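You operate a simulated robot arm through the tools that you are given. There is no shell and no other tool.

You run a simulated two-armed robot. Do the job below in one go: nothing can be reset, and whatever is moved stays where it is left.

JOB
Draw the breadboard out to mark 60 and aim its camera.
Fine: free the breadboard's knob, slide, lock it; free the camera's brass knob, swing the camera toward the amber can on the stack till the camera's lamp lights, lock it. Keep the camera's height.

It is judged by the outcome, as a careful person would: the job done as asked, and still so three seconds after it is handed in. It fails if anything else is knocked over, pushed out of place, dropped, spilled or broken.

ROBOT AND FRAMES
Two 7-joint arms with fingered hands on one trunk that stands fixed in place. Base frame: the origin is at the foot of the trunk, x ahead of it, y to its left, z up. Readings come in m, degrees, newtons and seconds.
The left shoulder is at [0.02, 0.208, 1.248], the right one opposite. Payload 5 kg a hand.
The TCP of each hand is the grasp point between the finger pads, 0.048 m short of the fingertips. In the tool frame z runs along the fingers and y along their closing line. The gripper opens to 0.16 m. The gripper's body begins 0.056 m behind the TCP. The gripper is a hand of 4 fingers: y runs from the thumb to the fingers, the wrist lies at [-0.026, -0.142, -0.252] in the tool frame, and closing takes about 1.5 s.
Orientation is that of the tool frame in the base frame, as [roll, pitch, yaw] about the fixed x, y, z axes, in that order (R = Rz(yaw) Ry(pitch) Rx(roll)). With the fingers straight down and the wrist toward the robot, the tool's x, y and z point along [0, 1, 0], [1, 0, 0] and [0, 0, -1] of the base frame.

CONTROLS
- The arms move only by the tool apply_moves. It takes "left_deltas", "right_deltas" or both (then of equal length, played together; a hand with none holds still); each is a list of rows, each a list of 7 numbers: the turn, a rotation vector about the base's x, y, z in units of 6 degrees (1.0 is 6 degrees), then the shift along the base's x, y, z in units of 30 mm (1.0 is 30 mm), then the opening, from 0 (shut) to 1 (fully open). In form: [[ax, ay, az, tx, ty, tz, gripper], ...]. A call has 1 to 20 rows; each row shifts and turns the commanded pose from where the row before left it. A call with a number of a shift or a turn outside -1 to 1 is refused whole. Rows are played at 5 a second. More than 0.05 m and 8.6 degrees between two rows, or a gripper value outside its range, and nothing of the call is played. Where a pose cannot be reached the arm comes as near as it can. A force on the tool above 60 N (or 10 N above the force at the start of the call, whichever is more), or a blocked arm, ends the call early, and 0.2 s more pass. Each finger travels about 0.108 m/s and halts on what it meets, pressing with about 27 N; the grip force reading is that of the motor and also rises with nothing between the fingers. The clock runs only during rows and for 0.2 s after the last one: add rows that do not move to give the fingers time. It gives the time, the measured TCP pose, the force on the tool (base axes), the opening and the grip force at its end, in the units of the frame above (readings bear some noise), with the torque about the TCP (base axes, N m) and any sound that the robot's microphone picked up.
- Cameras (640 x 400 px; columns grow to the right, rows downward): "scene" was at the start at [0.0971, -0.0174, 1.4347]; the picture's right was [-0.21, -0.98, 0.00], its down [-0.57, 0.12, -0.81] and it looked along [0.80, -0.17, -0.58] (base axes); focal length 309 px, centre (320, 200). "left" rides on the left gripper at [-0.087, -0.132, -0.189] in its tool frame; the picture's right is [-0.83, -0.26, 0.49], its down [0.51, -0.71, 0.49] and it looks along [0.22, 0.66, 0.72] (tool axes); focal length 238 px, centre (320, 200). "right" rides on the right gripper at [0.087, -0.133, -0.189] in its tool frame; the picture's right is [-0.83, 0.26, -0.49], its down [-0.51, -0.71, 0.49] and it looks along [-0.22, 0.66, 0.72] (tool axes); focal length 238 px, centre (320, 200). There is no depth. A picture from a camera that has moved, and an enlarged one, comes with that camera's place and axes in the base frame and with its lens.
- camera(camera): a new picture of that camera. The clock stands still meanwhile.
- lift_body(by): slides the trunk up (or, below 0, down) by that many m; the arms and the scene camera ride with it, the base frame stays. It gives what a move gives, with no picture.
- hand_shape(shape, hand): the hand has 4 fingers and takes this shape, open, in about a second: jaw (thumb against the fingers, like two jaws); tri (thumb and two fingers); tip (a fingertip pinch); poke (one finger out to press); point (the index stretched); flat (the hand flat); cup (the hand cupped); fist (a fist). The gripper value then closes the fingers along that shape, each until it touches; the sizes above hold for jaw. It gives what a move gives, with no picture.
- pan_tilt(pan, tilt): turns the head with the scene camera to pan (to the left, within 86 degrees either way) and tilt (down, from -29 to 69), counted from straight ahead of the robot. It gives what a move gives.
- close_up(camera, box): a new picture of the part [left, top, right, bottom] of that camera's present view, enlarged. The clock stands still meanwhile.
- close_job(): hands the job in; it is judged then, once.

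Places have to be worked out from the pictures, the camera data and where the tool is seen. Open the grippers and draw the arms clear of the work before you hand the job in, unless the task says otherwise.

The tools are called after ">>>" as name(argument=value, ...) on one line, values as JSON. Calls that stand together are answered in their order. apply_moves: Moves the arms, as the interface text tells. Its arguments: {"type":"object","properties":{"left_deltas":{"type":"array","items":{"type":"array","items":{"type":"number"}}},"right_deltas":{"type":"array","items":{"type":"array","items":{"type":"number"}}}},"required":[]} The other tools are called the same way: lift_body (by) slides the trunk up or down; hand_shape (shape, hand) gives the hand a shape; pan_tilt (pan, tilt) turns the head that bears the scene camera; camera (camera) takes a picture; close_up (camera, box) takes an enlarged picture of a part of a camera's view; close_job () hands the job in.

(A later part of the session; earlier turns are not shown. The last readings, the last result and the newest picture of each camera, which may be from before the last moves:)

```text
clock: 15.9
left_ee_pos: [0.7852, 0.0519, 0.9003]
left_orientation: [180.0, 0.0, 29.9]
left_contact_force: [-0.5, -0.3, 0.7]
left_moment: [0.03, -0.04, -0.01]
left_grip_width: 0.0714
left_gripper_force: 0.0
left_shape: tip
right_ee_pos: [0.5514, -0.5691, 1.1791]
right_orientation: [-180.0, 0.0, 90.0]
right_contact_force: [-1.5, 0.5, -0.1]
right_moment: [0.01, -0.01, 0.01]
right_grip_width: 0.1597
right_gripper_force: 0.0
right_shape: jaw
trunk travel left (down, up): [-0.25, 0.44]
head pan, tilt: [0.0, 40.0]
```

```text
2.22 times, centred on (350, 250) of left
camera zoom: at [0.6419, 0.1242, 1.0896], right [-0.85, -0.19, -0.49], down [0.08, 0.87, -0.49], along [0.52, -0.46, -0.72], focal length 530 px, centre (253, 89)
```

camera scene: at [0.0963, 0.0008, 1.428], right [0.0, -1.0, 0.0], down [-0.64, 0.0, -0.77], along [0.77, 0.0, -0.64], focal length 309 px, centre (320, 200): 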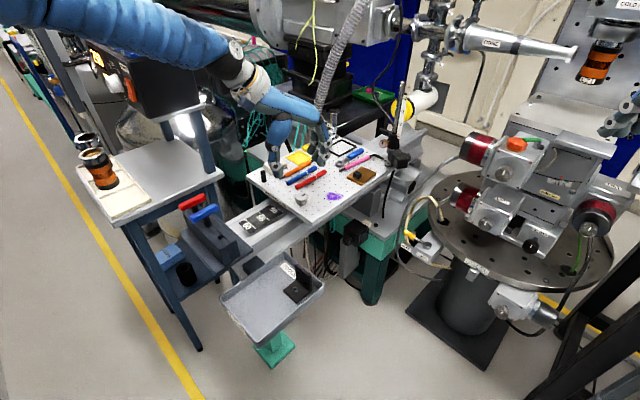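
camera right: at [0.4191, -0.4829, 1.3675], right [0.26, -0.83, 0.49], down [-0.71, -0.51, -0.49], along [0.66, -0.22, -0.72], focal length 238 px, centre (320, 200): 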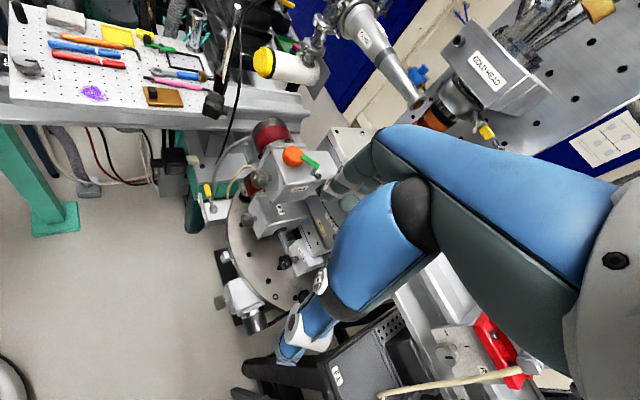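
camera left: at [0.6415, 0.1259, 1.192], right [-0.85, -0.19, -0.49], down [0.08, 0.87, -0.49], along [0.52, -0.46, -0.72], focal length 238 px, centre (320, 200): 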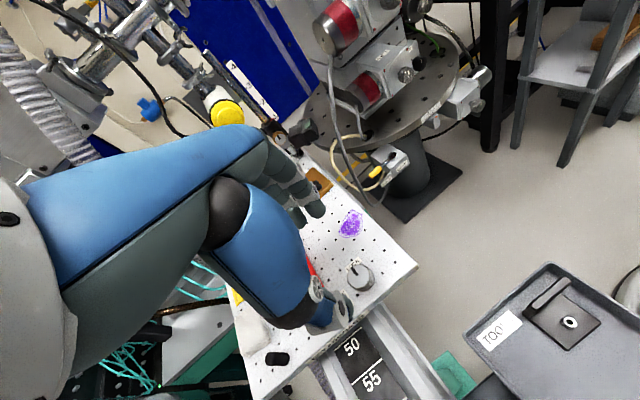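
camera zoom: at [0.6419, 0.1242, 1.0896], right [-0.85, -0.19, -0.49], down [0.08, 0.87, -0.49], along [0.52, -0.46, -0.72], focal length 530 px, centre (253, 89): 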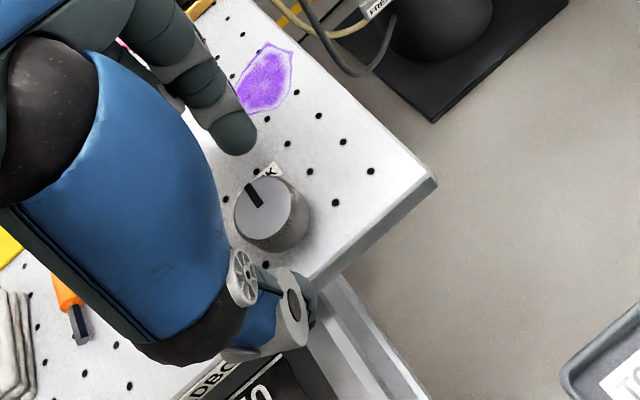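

Alignment is good; I close on the knob.

>>> apply_moves(left_deltas=[[0, 0, 0, 0, 0, 0, 0.3], [0, 0, 0, 0, 0, 0, 0.2], [0, 0, 0, 0, 0, 0, 0.1], [0, 0, 0, 0, 0, 0, 0.0], [0, 0, 0, 0, 0, 0, 0], [0, 0, 0, 0, 0, 0, 0]])

>>> close_up(camera="scene", box=[250, 120, 370, 240])

>>> close_up(camera="left", box=[240, 160, 460, 340])

>>> close_up(camera="right", box=[0, 0, 200, 140])

```text
clock: 17.4
left_ee_pos: [0.785, 0.0547, 0.8995]
left_orientation: [-180.0, 0.0, 30.0]
left_contact_force: [0.2, 4.6, 0.0]
left_moment: [0.18, 0.0, 0.06]
left_grip_width: 0.0255
left_gripper_force: 27.0
left_shape: tip
right_ee_pos: [0.5522, -0.5704, 1.1785]
right_orientation: [180.0, 0.0, 89.9]
right_contact_force: [0.0, -0.1, -0.2]
right_moment: [0.02, -0.01, 0.02]
right_grip_width: 0.1598
right_gripper_force: 0.1
right_shape: jaw
trunk travel left (down, up): [-0.25, 0.44]
head pan, tilt: [0.0, 40.0]
```

```text
3.33 times, centred on (310, 180) of scene
camera zoom: at [0.0965, 0.0012, 1.428], right [0.0, -1.0, 0.0], down [-0.64, 0.0, -0.77], along [0.77, 0.0, -0.64], focal length 1029 px, centre (353, 267)
```

zoom: 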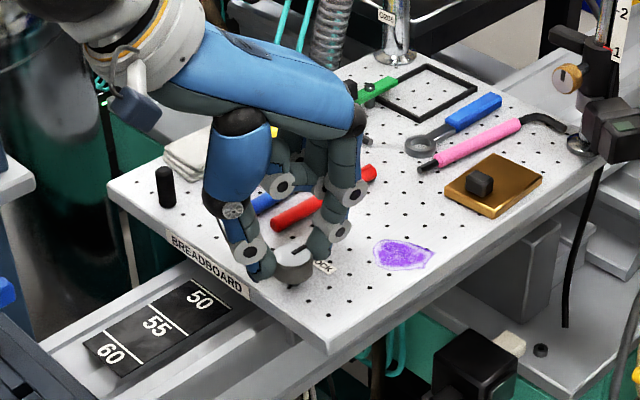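

```text
2.22 times, centred on (350, 250) of left
camera zoom: at [0.6422, 0.1251, 1.0891], right [-0.85, -0.19, -0.49], down [0.08, 0.87, -0.49], along [0.52, -0.46, -0.72], focal length 530 px, centre (253, 89)
```

zoom: 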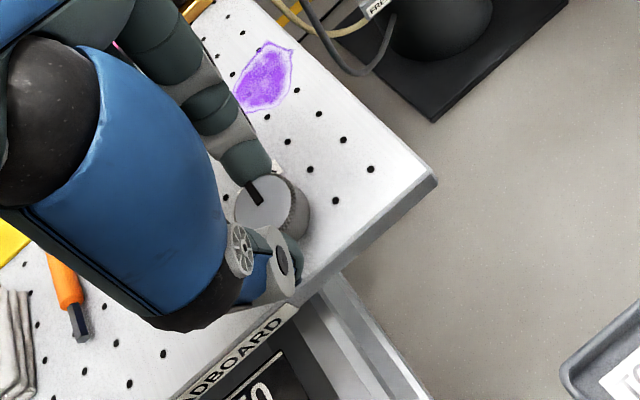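

```text
2.86 times, centred on (100, 70) of right
camera zoom: at [0.4193, -0.4828, 1.3676], right [0.26, -0.83, 0.49], down [-0.71, -0.51, -0.49], along [0.66, -0.22, -0.72], focal length 681 px, centre (949, 571)
```

zoom: 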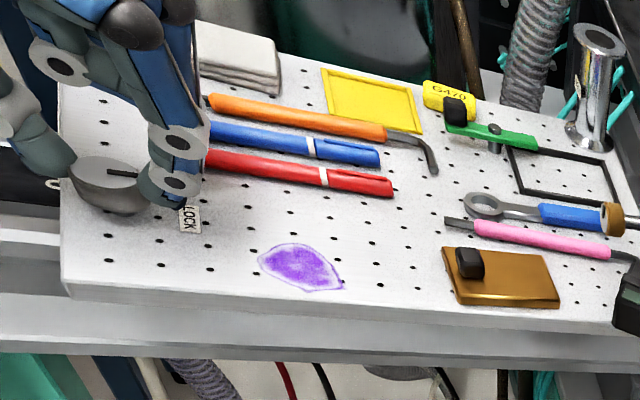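

The pinch holds the knob on both sides (27 N) and the markers are still in place. I turn 30° counter-clockwise first and watch.

>>> apply_moves(left_deltas=[[0, 0, 1, 0, 0, 0, 0], [0, 0, 1, 0, 0, 0, 0], [0, 0, 1, 0, 0, 0, 0], [0, 0, 1, 0, 0, 0, 0], [0, 0, 1, 0, 0, 0, 0]])

>>> close_up(camera="scene", box=[250, 120, 370, 240])

>>> close_up(camera="right", box=[0, 0, 200, 140])

>>> close_up(camera="left", box=[240, 160, 460, 340])

```text
clock: 18.6
left_ee_pos: [0.7855, 0.055, 0.8988]
left_orientation: [-179.8, 0.1, 60.0]
left_contact_force: [-6.5, 6.2, 3.3]
left_moment: [0.23, 0.31, -0.03]
left_grip_width: 0.0258
left_gripper_force: 27.4
left_shape: tip
right_ee_pos: [0.5513, -0.5698, 1.1794]
right_orientation: [180.0, 0.0, 90.0]
right_contact_force: [0.2, -1.0, -1.2]
right_moment: [0.06, 0.01, -0.02]
right_grip_width: 0.1598
right_gripper_force: 0.0
right_shape: jaw
trunk travel left (down, up): [-0.25, 0.44]
head pan, tilt: [0.0, 40.0]
```

```text
3.33 times, centred on (310, 180) of scene
camera zoom: at [0.0958, 0.0005, 1.428], right [0.0, -1.0, 0.0], down [-0.64, 0.0, -0.77], along [0.77, 0.0, -0.64], focal length 1029 px, centre (353, 267)
```

zoom: 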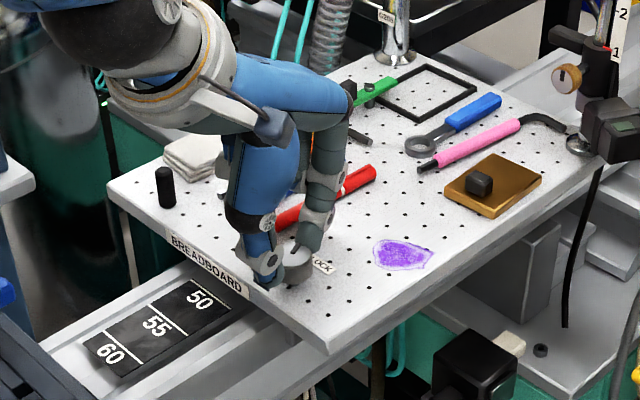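

```text
2.86 times, centred on (100, 70) of right
camera zoom: at [0.4187, -0.4835, 1.3675], right [0.26, -0.83, 0.49], down [-0.71, -0.51, -0.49], along [0.66, -0.22, -0.72], focal length 681 px, centre (949, 571)
```

zoom: 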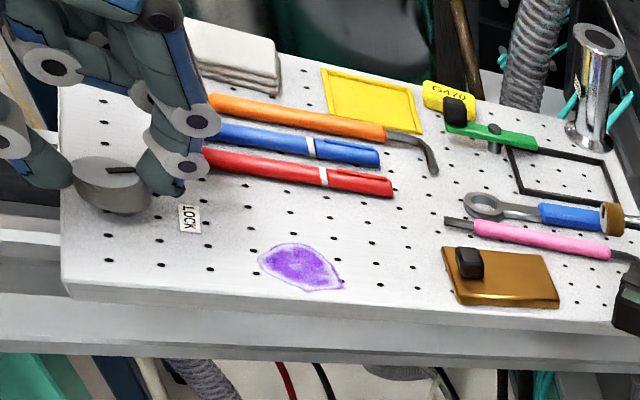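

```text
2.22 times, centred on (350, 250) of left
camera zoom: at [0.6249, 0.0446, 1.0889], right [-0.64, -0.59, -0.49], down [-0.36, 0.79, -0.49], along [0.68, -0.14, -0.72], focal length 530 px, centre (253, 89)
```

zoom: 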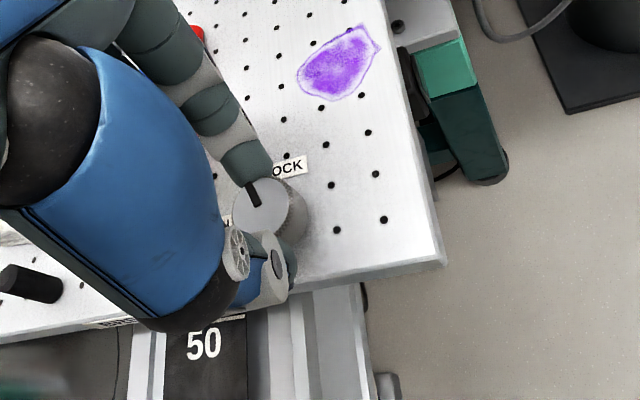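

The knob follows the hand (its mark now leaves LOCK) with no slip. I go on for the remaining 60°.

>>> apply_moves(left_deltas=[[0, 0, 1, 0, 0, 0, 0], [0, 0, 1, 0, 0, 0, 0], [0, 0, 1, 0, 0, 0, 0], [0, 0, 1, 0, 0, 0, 0], [0, 0, 1, 0, 0, 0, 0], [0, 0, 1, 0, 0, 0, 0], [0, 0, 1, 0, 0, 0, 0], [0, 0, 1, 0, 0, 0, 0], [0, 0, 1, 0, 0, 0, 0], [0, 0, 1, 0, 0, 0, 0]])

>>> close_up(camera="scene", box=[250, 120, 370, 240])

>>> close_up(camera="right", box=[0, 0, 200, 140])

>>> close_up(camera="left", box=[240, 160, 460, 340])

```text
clock: 20.8
left_ee_pos: [0.7937, 0.0434, 0.9115]
left_orientation: [177.0, 1.6, 113.7]
left_contact_force: [-28.4, 3.6, 31.9]
left_moment: [0.32, 2.28, 0.16]
left_grip_width: 0.0213
left_gripper_force: 26.3
left_shape: tip
left hand out of reach, approached as far as the arm can: row 5, 6
right_ee_pos: [0.5485, -0.5708, 1.1809]
right_orientation: [179.9, 0.0, 90.1]
right_contact_force: [0.8, 0.8, -0.4]
right_moment: [-0.05, 0.0, -0.02]
right_grip_width: 0.16
right_gripper_force: 0.2
right_shape: jaw
trunk travel left (down, up): [-0.25, 0.44]
head pan, tilt: [0.0, 40.0]
```

```text
3.33 times, centred on (310, 180) of scene
camera zoom: at [0.0918, 0.0015, 1.4286], right [0.0, -1.0, 0.0], down [-0.64, 0.0, -0.77], along [0.77, 0.0, -0.64], focal length 1029 px, centre (353, 267)
```

zoom: 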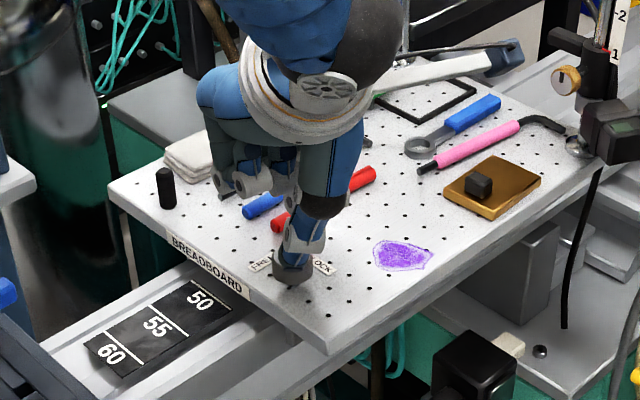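

```text
2.86 times, centred on (100, 70) of right
camera zoom: at [0.4146, -0.4826, 1.3696], right [0.26, -0.83, 0.49], down [-0.71, -0.51, -0.49], along [0.66, -0.22, -0.72], focal length 681 px, centre (949, 571)
```

zoom: 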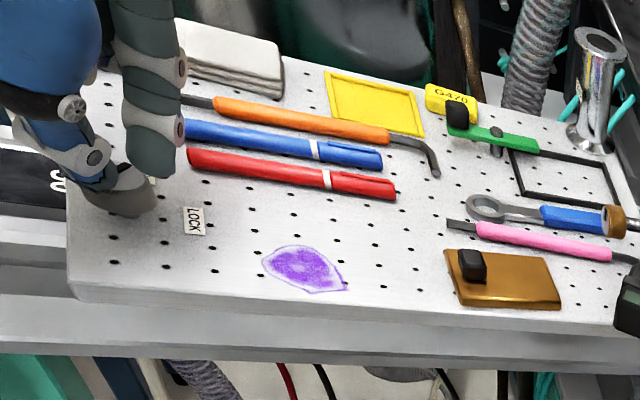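

```text
2.22 times, centred on (350, 250) of left
camera zoom: at [0.6961, -0.0881, 1.0963], right [0.13, -0.87, -0.48], down [-0.82, 0.18, -0.54], along [0.55, 0.46, -0.69], focal length 530 px, centre (253, 89)
```

zoom: 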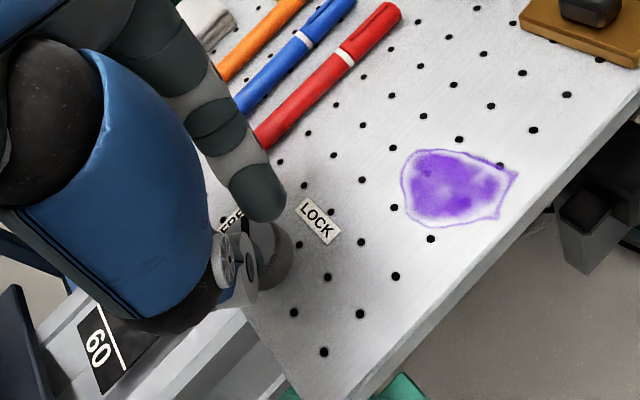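

The left arm ran out of reach near the end of the turn and pushed up on the fingers. I open gently to relieve that, then back off upward and look at the knob's mark.

>>> apply_moves(left_deltas=[[0, 0, 0, 0, 0, 0, 0.25], [0, 0, 0, 0, 0, 0, 0.4], [0, 0, 0, 0, 0, 0, 0.4]])

>>> close_up(camera="right", box=[0, 0, 200, 140])

>>> close_up(camera="left", box=[240, 160, 460, 340])

>>> camera(camera="scene")

```text
clock: 21.6
left_ee_pos: [0.7947, 0.0449, 0.908]
left_orientation: [177.3, 1.4, 113.6]
left_contact_force: [-1.1, -0.7, 1.4]
left_moment: [-0.01, -0.09, 0.01]
left_grip_width: 0.0639
left_gripper_force: 0.1
left_shape: tip
right_ee_pos: [0.5499, -0.5711, 1.1794]
right_orientation: [179.9, 0.0, 90.0]
right_contact_force: [-1.1, -0.7, 0.6]
right_moment: [-0.05, -0.12, -0.03]
right_grip_width: 0.16
right_gripper_force: 0.1
right_shape: jaw
trunk travel left (down, up): [-0.25, 0.44]
head pan, tilt: [0.0, 40.0]
```

```text
2.86 times, centred on (100, 70) of right
camera zoom: at [0.4171, -0.4829, 1.3682], right [0.26, -0.83, 0.49], down [-0.71, -0.51, -0.49], along [0.66, -0.22, -0.72], focal length 681 px, centre (949, 571)
```

zoom: 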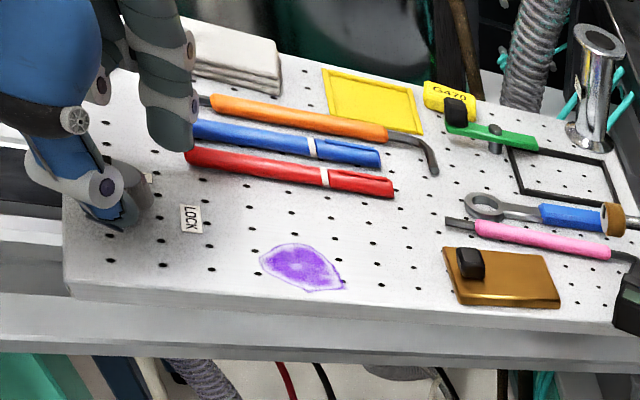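

```text
2.22 times, centred on (350, 250) of left
camera zoom: at [0.6968, -0.0876, 1.0914], right [0.12, -0.87, -0.48], down [-0.83, 0.18, -0.54], along [0.55, 0.46, -0.7], focal length 530 px, centre (253, 89)
```

zoom: 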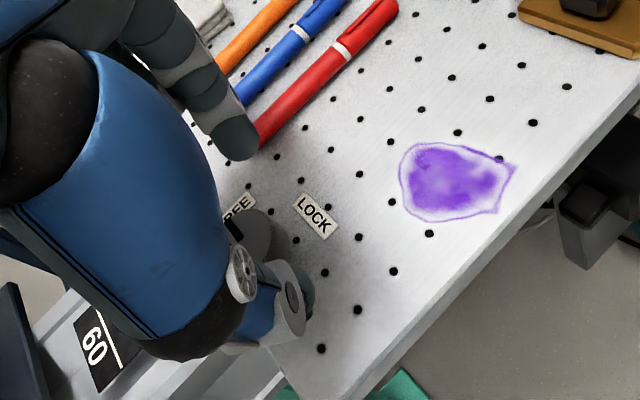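

```text
taken
camera scene: at [0.0951, 0.0011, 1.428], right [0.0, -1.0, 0.0], down [-0.64, 0.0, -0.77], along [0.77, 0.0, -0.64], focal length 309 px, centre (320, 200)
```

scene: 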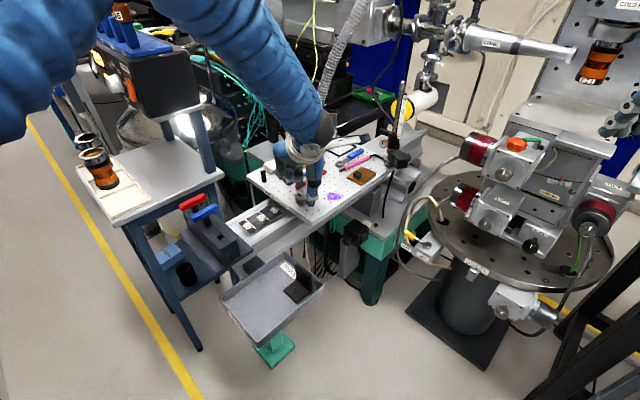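

The mark now points at FREE. I raise the hand straight up, clear of the knob and markers.

>>> apply_moves(left_deltas=[[0, 0, 0, 0, 0, 0.7, 0.4], [0, 0, 0, 0, 0, 1, 0.4], [0, 0, 0, 0, 0, 1, 0.4], [0, 0, 0, 0, 0, 1, 0.4]])

>>> close_up(camera="right", box=[0, 0, 200, 140])

>>> camera(camera="left")

>>> camera(camera="scene")

```text
clock: 22.6
left_ee_pos: [0.7977, 0.0461, 1.017]
left_orientation: [177.3, 1.4, 113.7]
left_contact_force: [-0.3, 0.4, -1.2]
left_moment: [-0.03, -0.13, 0.0]
left_grip_width: 0.064
left_gripper_force: 0.0
left_shape: tip
right_ee_pos: [0.5513, -0.57, 1.1795]
right_orientation: [-179.9, 0.0, 90.0]
right_contact_force: [-0.9, 0.5, 0.2]
right_moment: [-0.05, -0.04, -0.03]
right_grip_width: 0.1598
right_gripper_force: 0.1
right_shape: jaw
trunk travel left (down, up): [-0.25, 0.44]
head pan, tilt: [0.0, 40.0]
```

```text
2.86 times, centred on (100, 70) of right
camera zoom: at [0.4184, -0.4826, 1.368], right [0.26, -0.83, 0.49], down [-0.71, -0.51, -0.49], along [0.66, -0.22, -0.72], focal length 681 px, centre (949, 571)
```

zoom: 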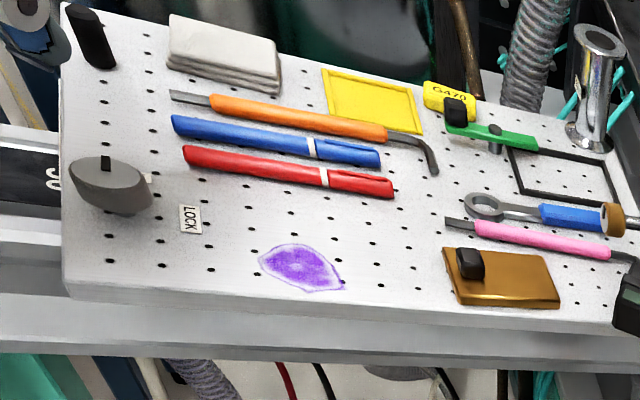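

```text
taken
camera left: at [0.6999, -0.0866, 1.2003], right [0.12, -0.87, -0.48], down [-0.83, 0.18, -0.54], along [0.55, 0.46, -0.7], focal length 238 px, centre (320, 200)
```

left: 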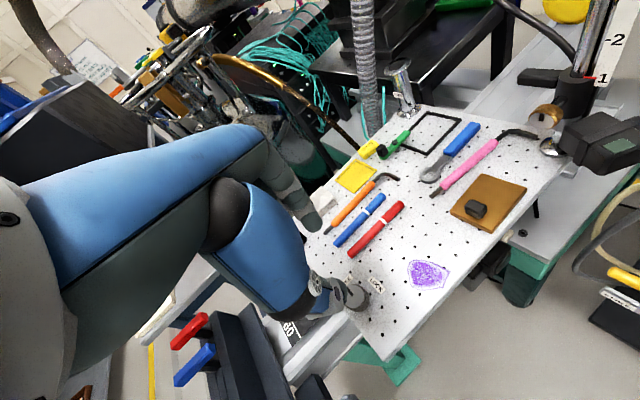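

```text
taken
camera scene: at [0.0957, 0.0014, 1.4281], right [0.0, -1.0, 0.0], down [-0.64, 0.0, -0.77], along [0.77, 0.0, -0.64], focal length 309 px, centre (320, 200)
```

scene: 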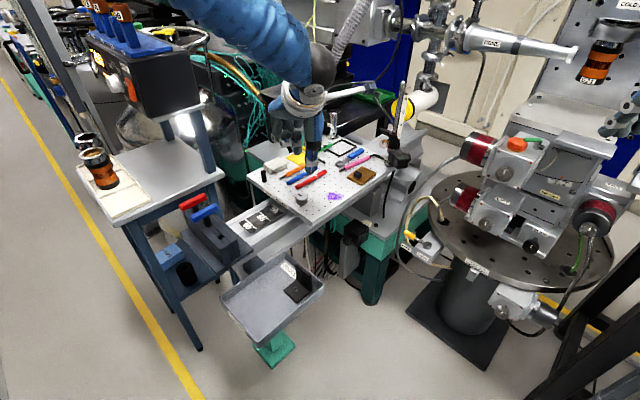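

The board's knob now points along the front edge at FREE, and nothing else moved. From the pictures the board's front face sits right at mark 50 and marks are 10 mm per unit, so the slide is about 100 mm toward (-x, +y). I turn the left hand back to a comfortable yaw above the knob.

>>> apply_moves(left_deltas=[[0, 0, -1, 0, 0, 0, 0.33], [0, 0, -1, 0, 0, 0, 0.33], [0, 0, -1, 0, 0, 0, 0.33], [0, 0, -1, 0, 0, 0, 0.33], [0, 0, -1, 0, 0, 0, 0.33], [0, 0, -1, 0, 0, 0, 0.33], [0, 0, -1, 0, 0, 0, 0.33], [0, 0, 0, 0, 0, 0, 0.33]])

>>> camera(camera="scene")

```text
clock: 24.4
left_ee_pos: [0.797, 0.0434, 1.0193]
left_orientation: [177.1, 1.4, 71.5]
left_contact_force: [-0.2, -0.5, -0.3]
left_moment: [0.03, -0.03, -0.03]
left_grip_width: 0.0534
left_gripper_force: 0.0
left_shape: tip
right_ee_pos: [0.5513, -0.5708, 1.1785]
right_orientation: [180.0, 0.0, 90.1]
right_contact_force: [-0.8, 0.2, 0.3]
right_moment: [0.05, 0.0, 0.03]
right_grip_width: 0.1599
right_gripper_force: 0.0
right_shape: jaw
trunk travel left (down, up): [-0.25, 0.44]
head pan, tilt: [0.0, 40.0]
```

```text
taken
camera scene: at [0.0962, 0.0003, 1.428], right [0.0, -1.0, 0.0], down [-0.64, 0.0, -0.77], along [0.77, 0.0, -0.64], focal length 309 px, centre (320, 200)
```

scene: 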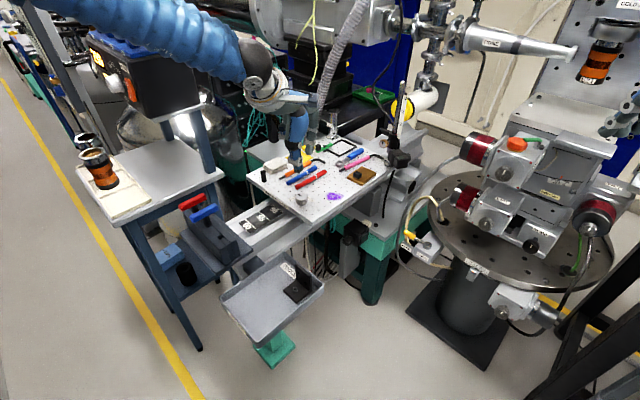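

The command settled at the measured pose, slightly tilted. I level the hand, centre it over the knob (0.784, 0.0535) at yaw ≈ -10°, and keep a 53 mm opening.

>>> apply_moves(left_deltas=[[0.19, 0.19, 0.7, -0.22, 0.17, 0, 0.33], [0.19, 0.19, 0.7, -0.21, 0.17, 0, 0.33], [0, 0, 0, 0, 0, -0.5, 0.33], [0, 0, 0, 0, 0, -0.7, 0.33], [0, 0, 0, 0, 0, -0.7, 0.33], [0, 0, 0, 0, 0, 0, 0.33]])

>>> close_up(camera="left", box=[240, 160, 460, 340])

>>> close_up(camera="right", box=[0, 0, 200, 140])

>>> close_up(camera="scene", box=[230, 120, 370, 240])

```text
clock: 25.8
left_ee_pos: [0.7832, 0.0568, 0.9625]
left_orientation: [180.0, -0.3, 80.0]
left_contact_force: [-0.4, -0.4, 0.5]
left_moment: [0.02, -0.06, -0.02]
left_grip_width: 0.0536
left_gripper_force: 0.1
left_shape: tip
right_ee_pos: [0.551, -0.5708, 1.1783]
right_orientation: [-180.0, -0.1, 90.0]
right_contact_force: [-0.6, -0.5, -0.2]
right_moment: [0.02, -0.03, -0.04]
right_grip_width: 0.1599
right_gripper_force: 0.1
right_shape: jaw
trunk travel left (down, up): [-0.25, 0.44]
head pan, tilt: [0.0, 40.0]
```

```text
2.22 times, centred on (350, 250) of left
camera zoom: at [0.6359, -0.0077, 1.1511], right [-0.4, -0.78, -0.49], down [-0.61, 0.62, -0.49], along [0.68, 0.1, -0.72], focal length 530 px, centre (253, 89)
```

zoom: 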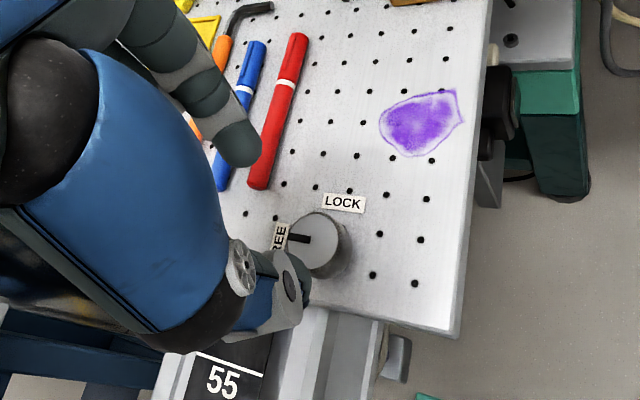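

```text
2.86 times, centred on (100, 70) of right
camera zoom: at [0.4187, -0.4833, 1.3677], right [0.26, -0.83, 0.49], down [-0.71, -0.51, -0.49], along [0.66, -0.22, -0.72], focal length 681 px, centre (949, 571)
```

zoom: 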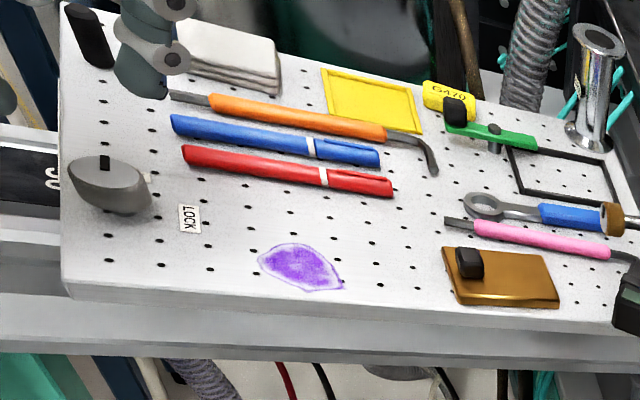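

```text
3.33 times, centred on (300, 180) of scene
camera zoom: at [0.0959, 0.0008, 1.4281], right [0.0, -1.0, 0.0], down [-0.64, 0.0, -0.77], along [0.77, 0.0, -0.64], focal length 1029 px, centre (387, 267)
```

zoom: 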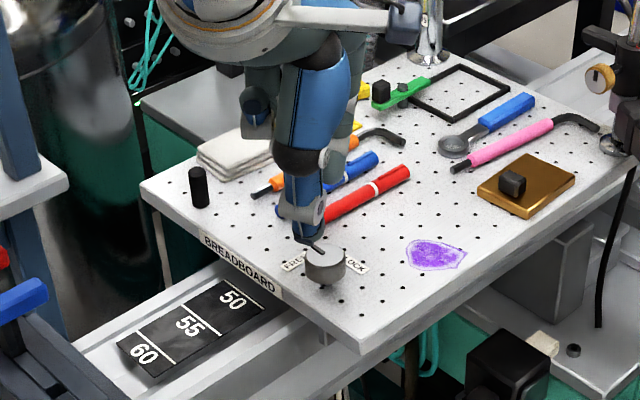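

FREE is confirmed. I lower onto the knob and pinch it.

>>> apply_moves(left_deltas=[[0, 0, 0, 0.02, -0.15, -0.7, 0.33], [0, 0, 0, 0, 0, -0.7, 0.33], [0, 0, 0, 0, 0, -0.7, 0.33], [0, 0, 0, 0, 0, 0, 0.33], [0, 0, 0, 0, 0, 0, 0.2], [0, 0, 0, 0, 0, 0, 0.1], [0, 0, 0, 0, 0, 0, 0], [0, 0, 0, 0, 0, 0, 0], [0, 0, 0, 0, 0, 0, 0], [0, 0, 0, 0, 0, 0, 0]])

>>> close_up(camera="left", box=[240, 160, 460, 340])

>>> close_up(camera="scene", box=[230, 120, 370, 240])

```text
clock: 27.9
left_ee_pos: [0.7833, 0.0502, 0.8986]
left_orientation: [-179.9, -0.4, 80.1]
left_contact_force: [-8.4, -0.6, -1.2]
left_moment: [-0.02, 0.34, 0.03]
left_grip_width: 0.0252
left_gripper_force: 27.1
left_shape: tip
right_ee_pos: [0.5517, -0.5704, 1.179]
right_orientation: [180.0, 0.0, 89.9]
right_contact_force: [-0.1, 0.2, -1.6]
right_moment: [-0.01, -0.01, 0.02]
right_grip_width: 0.1597
right_gripper_force: 0.1
right_shape: jaw
trunk travel left (down, up): [-0.25, 0.44]
head pan, tilt: [0.0, 40.0]
```

```text
2.22 times, centred on (350, 250) of left
camera zoom: at [0.6368, -0.0132, 1.087], right [-0.4, -0.77, -0.49], down [-0.61, 0.62, -0.49], along [0.68, 0.1, -0.72], focal length 530 px, centre (253, 89)
```

zoom: 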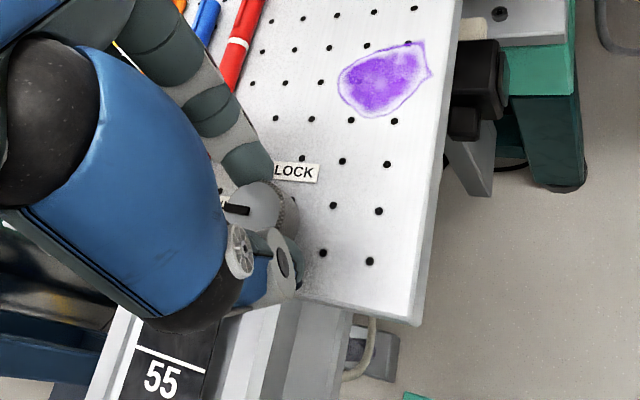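

```text
3.33 times, centred on (300, 180) of scene
camera zoom: at [0.0959, 0.0007, 1.428], right [0.0, -1.0, 0.0], down [-0.64, 0.0, -0.77], along [0.77, 0.0, -0.64], focal length 1029 px, centre (387, 267)
```

zoom: 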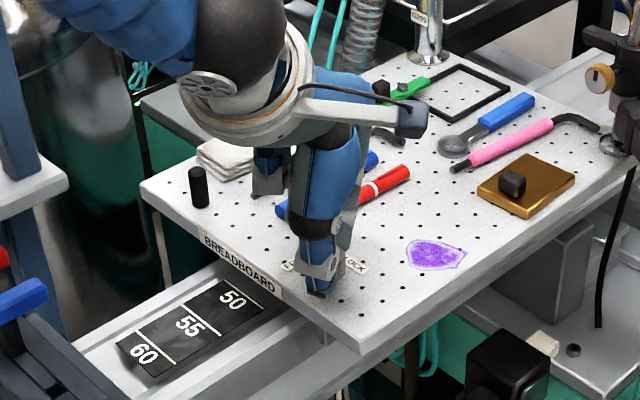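

Pinched again. I draw the board slowly along (-x, +y), first about 30 mm, and check that it follows.

>>> apply_moves(left_deltas=[[0, 0, 0, -0.1, 0.1, 0, 0], [0, 0, 0, -0.2, 0.2, 0, 0], [0, 0, 0, -0.2, 0.2, 0, 0], [0, 0, 0, -0.15, 0.15, 0, 0], [0, 0, 0, -0.05, 0.05, 0, 0]])

>>> close_up(camera="left", box=[240, 160, 460, 340])

>>> close_up(camera="scene", box=[230, 120, 370, 240])

```text
clock: 29.1
left_ee_pos: [0.7642, 0.0708, 0.8986]
left_orientation: [-180.0, -0.2, 80.1]
left_contact_force: [-4.3, -7.3, 0.8]
left_moment: [-0.25, 0.14, 0.04]
left_grip_width: 0.0249
left_gripper_force: 26.8
left_shape: tip
right_ee_pos: [0.5518, -0.5715, 1.178]
right_orientation: [-179.9, 0.0, 90.0]
right_contact_force: [0.3, -1.1, 0.0]
right_moment: [0.06, 0.02, 0.02]
right_grip_width: 0.1599
right_gripper_force: 0.0
right_shape: jaw
trunk travel left (down, up): [-0.25, 0.44]
head pan, tilt: [0.0, 40.0]
```

```text
2.22 times, centred on (350, 250) of left
camera zoom: at [0.616, 0.0073, 1.0868], right [-0.4, -0.77, -0.49], down [-0.61, 0.62, -0.49], along [0.68, 0.1, -0.72], focal length 530 px, centre (253, 89)
```

zoom: 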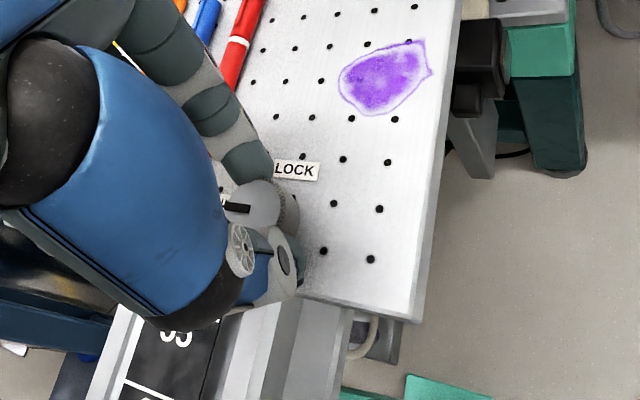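

```text
3.33 times, centred on (300, 180) of scene
camera zoom: at [0.096, -0.0001, 1.428], right [0.0, -1.0, 0.0], down [-0.64, 0.0, -0.77], along [0.77, 0.0, -0.64], focal length 1029 px, centre (387, 267)
```

zoom: 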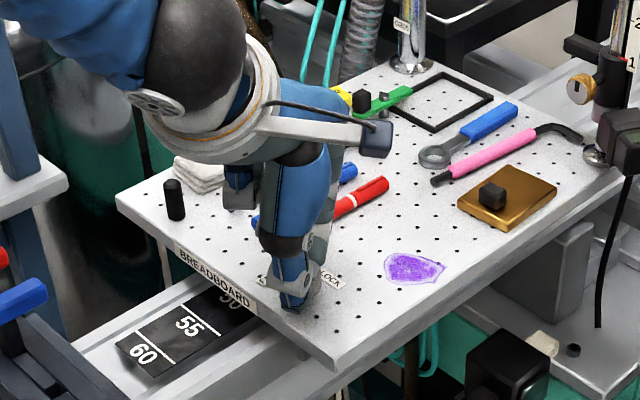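

The board follows smoothly with the knob mark staying at FREE. I draw another ~65 mm.

>>> apply_moves(left_deltas=[[0, 0, 0, -0.1, 0.1, 0, 0], [0, 0, 0, -0.2, 0.2, 0, 0], [0, 0, 0, -0.2, 0.2, 0, 0], [0, 0, 0, -0.2, 0.2, 0, 0], [0, 0, 0, -0.2, 0.2, 0, 0], [0, 0, 0, -0.2, 0.2, 0, 0], [0, 0, 0, -0.2, 0.2, 0, 0], [0, 0, 0, -0.15, 0.15, 0, 0], [0, 0, 0, -0.08, 0.08, 0, 0], [0, 0, 0, 0, 0, 0, 0]])

>>> close_up(camera="left", box=[240, 160, 460, 340])

>>> close_up(camera="scene", box=[200, 130, 320, 250])

```text
clock: 31.4
left_ee_pos: [0.7173, 0.118, 0.8974]
left_orientation: [-180.0, -0.3, 80.0]
left_contact_force: [-7.6, -10.6, -2.2]
left_moment: [-0.37, 0.28, -0.03]
left_grip_width: 0.0252
left_gripper_force: 26.8
left_shape: tip
right_ee_pos: [0.5506, -0.5708, 1.1777]
right_orientation: [-180.0, 0.0, 89.9]
right_contact_force: [0.7, 0.9, 0.5]
right_moment: [-0.01, -0.01, 0.01]
right_grip_width: 0.1599
right_gripper_force: 0.0
right_shape: jaw
trunk travel left (down, up): [-0.25, 0.44]
head pan, tilt: [0.0, 40.0]
```

```text
2.22 times, centred on (350, 250) of left
camera zoom: at [0.5702, 0.0542, 1.0871], right [-0.4, -0.77, -0.49], down [-0.61, 0.62, -0.49], along [0.68, 0.1, -0.72], focal length 530 px, centre (253, 89)
```

zoom: 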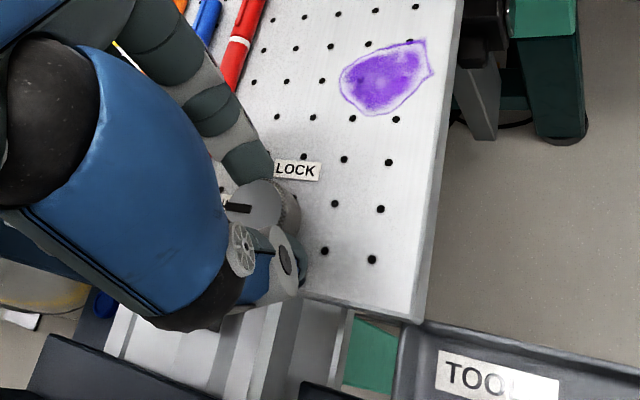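

```text
3.33 times, centred on (260, 190) of scene
camera zoom: at [0.0959, 0.0, 1.428], right [0.0, -1.0, 0.0], down [-0.64, 0.0, -0.77], along [0.77, 0.0, -0.64], focal length 1029 px, centre (520, 233)
```

zoom: 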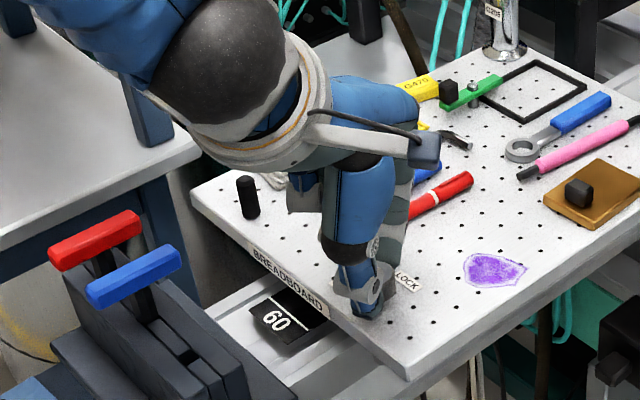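

About 95 mm drawn so far by the tool readings. I zoom on the scale to measure the remaining gap.

>>> close_up(camera="scene", box=[235, 205, 285, 240])

>>> camera(camera="left")

>>> close_up(camera="left", box=[220, 270, 360, 400])

```text
11.43 times, centred on (260, 222) of scene
camera zoom: at [0.0959, 0.0, 1.428], right [0.0, -1.0, 0.0], down [-0.64, 0.0, -0.77], along [0.77, 0.0, -0.64], focal length 3530 px, centre (1006, -57)
```

zoom: 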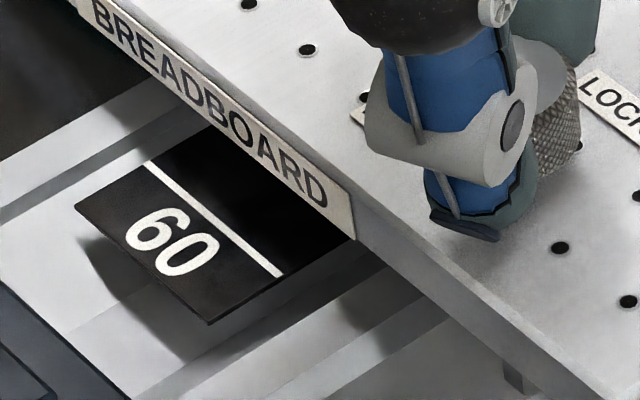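

```text
taken
camera left: at [0.5702, 0.0542, 1.0871], right [-0.4, -0.77, -0.49], down [-0.61, 0.62, -0.49], along [0.68, 0.1, -0.72], focal length 238 px, centre (320, 200)
```

left: 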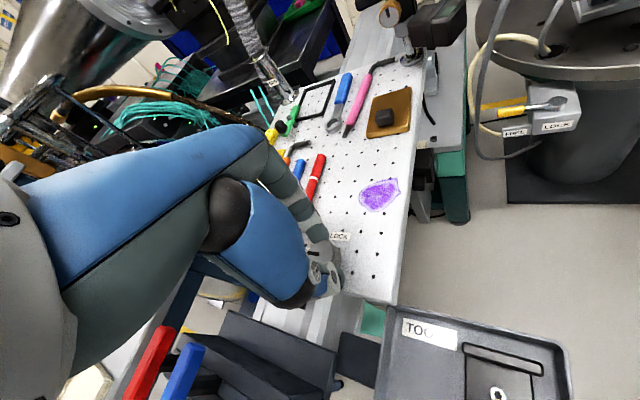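

```text
3.08 times, centred on (290, 335) of left
camera zoom: at [0.5702, 0.0542, 1.0871], right [-0.4, -0.77, -0.49], down [-0.61, 0.62, -0.49], along [0.68, 0.1, -0.72], focal length 733 px, centre (412, -215)
```

zoom: 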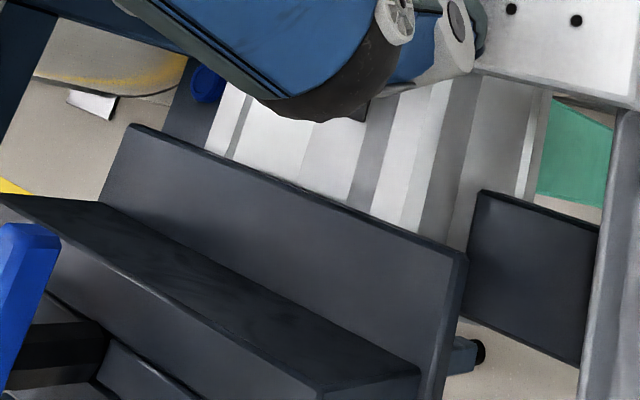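

Measured against the line, roughly 5–9 mm is left (uncertain from the board's height). I draw 6 mm more, then release and rise so I can triangulate the front edge precisely by lifting the trunk.

>>> apply_moves(left_deltas=[[0, 0, 0, -0.07, 0.07, 0, 0], [0, 0, 0, -0.07, 0.07, 0, 0], [0, 0, 0, 0, 0, 0, 0], [0, 0, 0, 0, 0, 0, 0.2], [0, 0, 0, 0, 0, 0, 0.33], [0, 0, 0, 0, 0, 0, 0.33], [0, 0, 0, 0, 0, 0.7, 0.33], [0, 0, 0, 0, 0, 1, 0.33], [0, 0, 0, 0, 0, 1, 0.33], [0, 0, 0, 0, 0, 0, 0.33]])

>>> close_up(camera="scene", box=[235, 205, 285, 240])

>>> close_up(camera="scene", box=[200, 120, 380, 250])

```text
clock: 33.5
left_ee_pos: [0.7151, 0.124, 0.9799]
left_orientation: [-179.9, -0.3, 80.1]
left_contact_force: [0.4, 0.5, 0.3]
left_moment: [-0.07, 0.03, -0.03]
left_grip_width: 0.0522
left_gripper_force: 0.1
left_shape: tip
right_ee_pos: [0.5524, -0.57, 1.1791]
right_orientation: [-180.0, 0.0, 90.2]
right_contact_force: [0.9, -0.9, 0.0]
right_moment: [-0.05, 0.06, -0.02]
right_grip_width: 0.16
right_gripper_force: 0.0
right_shape: jaw
trunk travel left (down, up): [-0.25, 0.44]
head pan, tilt: [0.0, 40.0]
```

```text
11.43 times, centred on (260, 222) of scene
camera zoom: at [0.0972, 0.0013, 1.4279], right [0.0, -1.0, 0.0], down [-0.64, 0.0, -0.77], along [0.77, 0.0, -0.64], focal length 3530 px, centre (1006, -57)
```

zoom: 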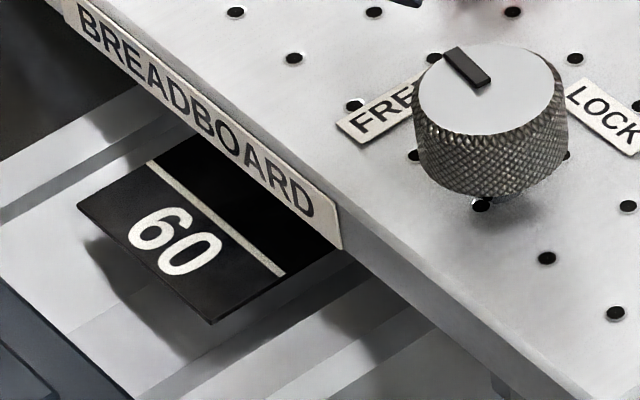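

```text
3.08 times, centred on (290, 185) of scene
camera zoom: at [0.0972, 0.0013, 1.4279], right [0.0, -1.0, 0.0], down [-0.64, 0.0, -0.77], along [0.77, 0.0, -0.64], focal length 950 px, centre (412, 246)
```

zoom: 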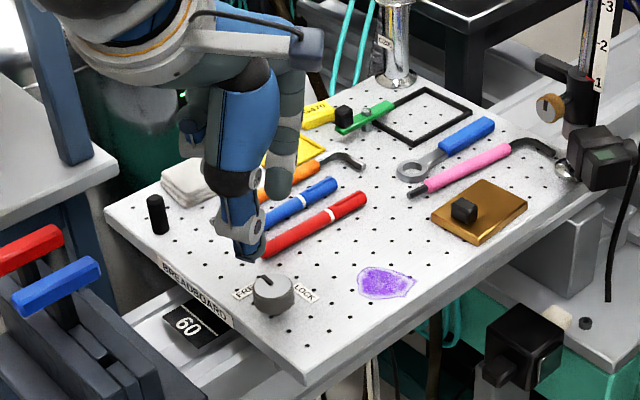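

The knob is free and untouched. I lift the trunk 0.15 m to get a second viewpoint of the scale and front edge.

>>> lift_body(by=0.15)

>>> pan_tilt(pan=10, tilt=50)

>>> camera(camera="scene")

```text
clock: 35.3
left_ee_pos: [0.7155, 0.1216, 1.1289]
left_orientation: [-179.9, -0.3, 80.0]
left_contact_force: [-0.1, 0.0, -0.2]
left_moment: [-0.06, -0.03, -0.05]
left_grip_width: 0.0525
left_gripper_force: 0.1
left_shape: tip
right_ee_pos: [0.553, -0.5714, 1.3283]
right_orientation: [180.0, 0.1, 90.0]
right_contact_force: [0.1, -0.9, -0.5]
right_moment: [0.03, 0.01, 0.0]
right_grip_width: 0.1596
right_gripper_force: 0.1
right_shape: jaw
trunk travel left (down, up): [-0.4, 0.29]
head pan, tilt: [0.0, 40.0]
```

```text
clock: 36.0
left_ee_pos: [0.7142, 0.1224, 1.1302]
left_orientation: [180.0, -0.3, 80.0]
left_contact_force: [0.3, 0.8, -0.6]
left_moment: [0.03, 0.01, 0.03]
left_grip_width: 0.0523
left_gripper_force: 0.0
left_shape: tip
right_ee_pos: [0.5524, -0.5709, 1.3289]
right_orientation: [-179.9, 0.0, 90.0]
right_contact_force: [-0.3, 0.2, -0.9]
right_moment: [0.04, -0.02, 0.0]
right_grip_width: 0.1597
right_gripper_force: 0.2
right_shape: jaw
trunk travel left (down, up): [-0.4, 0.29]
head pan, tilt: [10.0, 50.0]
```

```text
taken
camera scene: at [0.0873, 0.0141, 1.5639], right [0.17, -0.98, 0.0], down [-0.75, -0.13, -0.64], along [0.63, 0.11, -0.77], focal length 309 px, centre (320, 200)
```

scene: 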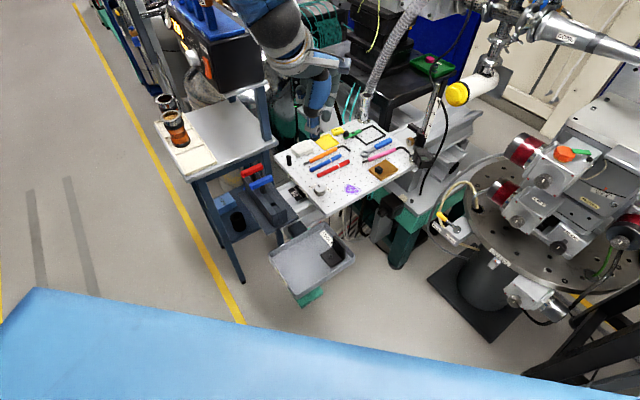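

>>> close_up(camera="scene", box=[275, 175, 325, 210])

```text
11.43 times, centred on (300, 192) of scene
camera zoom: at [0.0873, 0.0141, 1.5639], right [0.17, -0.98, 0.0], down [-0.75, -0.13, -0.64], along [0.63, 0.11, -0.77], focal length 3530 px, centre (549, 286)
```

zoom: 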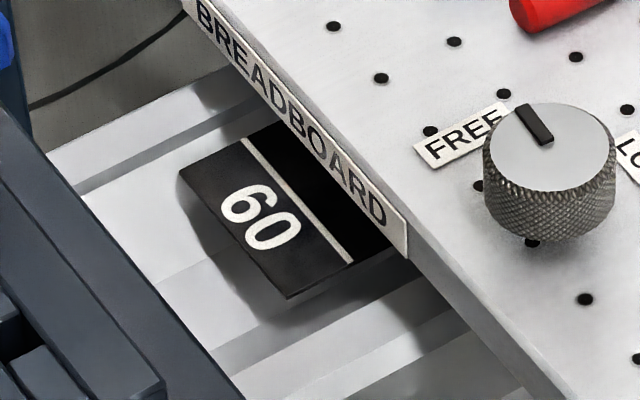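

Triangulation puts the front face about 2 mm short of 60, but with ±2 mm uncertainty. For a parallax-free check I bring the right hand's camera into the vertical plane of the board's front face, with the left hand drawn aside.

>>> apply_moves(left_deltas=[[0, 0, 0, -0.3, 0.8, 0.2, 0.33], [0, 0, 0, -0.3, 0.8, 0.2, 0.33], [0, 0, 0, -0.3, 0.8, 0.2, 0.33], [0, 0, 0, -0.3, 0.8, 0.2, 0.33], [0, 0, 0, -0.3, 0.8, 0.2, 0.33], [0, 0, 0, -0.3, 0.8, 0.2, 0.33], [0, 0, 0, -0.3, 0.8, 0.2, 0.33], [0, 0, 0, -0.3, 0.8, 0.2, 0.33], [0, 0, 0, -0.3, 0.8, 0.2, 0.33], [0, 0, 0, 0, 0, 0, 0.33], [0, 0, 0, 0, 0, 0, 0.33], [0, 0, 0, 0, 0, 0, 0.33], [0, 0, 0, 0, 0, 0, 0.33], [0, 0, 0, 0, 0, 0, 0.33], [0, 0, 0, 0, 0, 0, 0.33], [0, 0, 0, 0, 0, 0, 0.33], [0, 0, 0, 0, 0, 0, 0.33], [0, 0, 0, 0, 0, 0, 0.33], [0, 0, 0, 0, 0, 0, 0.33], [0, 0, 0, 0, 0, 0, 0.33]], right_deltas=[[0, 0, 0, 0.302, 0.907, -0.35, 0.5], [0, 0, 0, 0.302, 0.907, -0.35, 0.5], [0, 0, 0, 0.302, 0.907, -0.35, 0.5], [0, 0, 0, 0.302, 0.907, -0.35, 0.5], [0, 0, 0, 0.302, 0.907, -0.35, 0.5], [0, 0, 0, 0.302, 0.907, -0.35, 0.5], [0, 0, 0, 0.302, 0.907, -0.35, 0.5], [0, 0, 0, 0.302, 0.907, -0.35, 0.5], [0, 0, 0, 0.302, 0.907, -0.35, 0.5], [0, 0, 0, 0.302, 0.907, -0.35, 0.5], [0, 0, 0, 0.302, 0.907, -0.35, 0.5], [0, 0, 0, 0.302, 0.907, -0.35, 0.5], [0, 0, 0, 0.302, 0.907, -0.35, 0.5], [0, 0, 0, 0.302, 0.907, -0.35, 0.5], [0, 0, 0, 0.302, 0.907, -0.35, 0.5], [0, 0, 0, 0.302, 0.907, -0.35, 0.5], [0, 0, 0, 0.302, 0.907, -0.35, 0.5], [0, 0, 0, 0.302, 0.907, -0.35, 0.5], [0, 0, 0, 0.302, 0.907, -0.35, 0.5], [0, 0, 0, 0.302, 0.907, -0.35, 0.5]])

>>> camera(camera="right")

>>> camera(camera="scene")

```text
clock: 40.2
left_ee_pos: [0.6348, 0.3388, 1.1814]
left_orientation: [-179.9, -0.2, 80.0]
left_contact_force: [0.6, 1.5, -0.9]
left_moment: [-0.12, 0.02, -0.04]
left_grip_width: 0.0525
left_gripper_force: 0.0
left_shape: tip
right_ee_pos: [0.7243, -0.0376, 1.1245]
right_orientation: [-178.7, -4.0, 84.8]
right_contact_force: [1.6, -1.3, 1.1]
right_moment: [0.11, 0.09, -0.08]
right_grip_width: 0.0806
right_gripper_force: 0.1
right_shape: jaw
right hand out of reach, approached as far as the arm can: row 19, 20
trunk travel left (down, up): [-0.4, 0.29]
head pan, tilt: [10.0, 50.0]
```

```text
taken
camera right: at [0.6032, 0.0474, 1.3235], right [0.19, -0.89, 0.42], down [-0.76, -0.4, -0.51], along [0.62, -0.22, -0.75], focal length 238 px, centre (320, 200)
```

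right: 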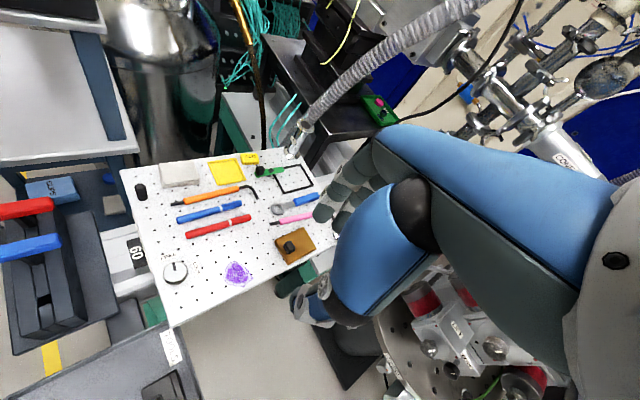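

```text
taken
camera scene: at [0.0878, 0.0156, 1.5637], right [0.17, -0.98, 0.0], down [-0.75, -0.13, -0.64], along [0.63, 0.11, -0.77], focal length 309 px, centre (320, 200)
```

scene: 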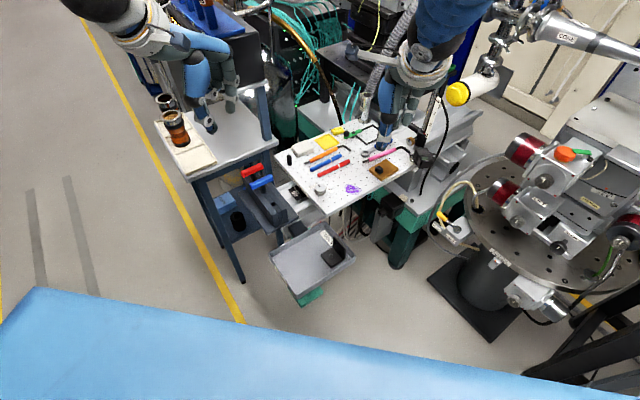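

The right camera is now within ~1 cm of the front-face plane (parallax under 1 mm). I zoom on the edge and the 60 line.

>>> close_up(camera="right", box=[100, 210, 180, 290])

>>> close_up(camera="right", box=[120, 230, 150, 270])

```text
5.00 times, centred on (140, 250) of right
camera zoom: at [0.6032, 0.0474, 1.3235], right [0.19, -0.89, 0.42], down [-0.76, -0.4, -0.51], along [0.62, -0.22, -0.75], focal length 1192 px, centre (1220, -50)
```

zoom: 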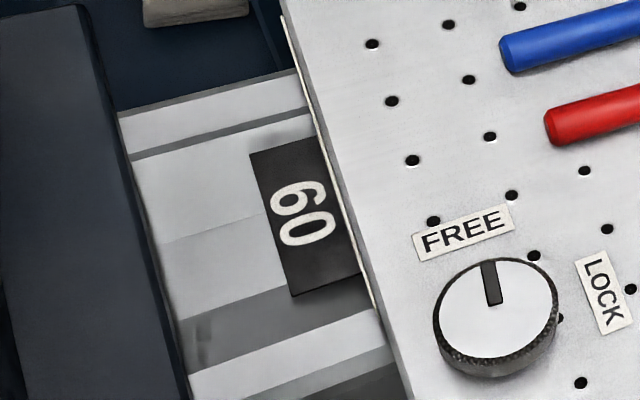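

```text
10.00 times, centred on (135, 250) of right
camera zoom: at [0.6032, 0.0474, 1.3235], right [0.19, -0.89, 0.42], down [-0.76, -0.4, -0.51], along [0.62, -0.22, -0.75], focal length 2384 px, centre (2170, -300)
```

zoom: 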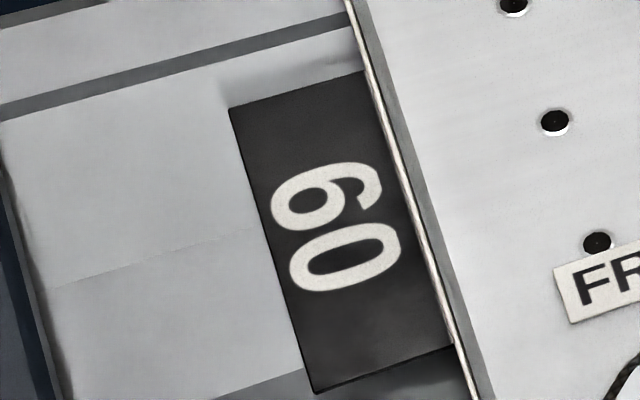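

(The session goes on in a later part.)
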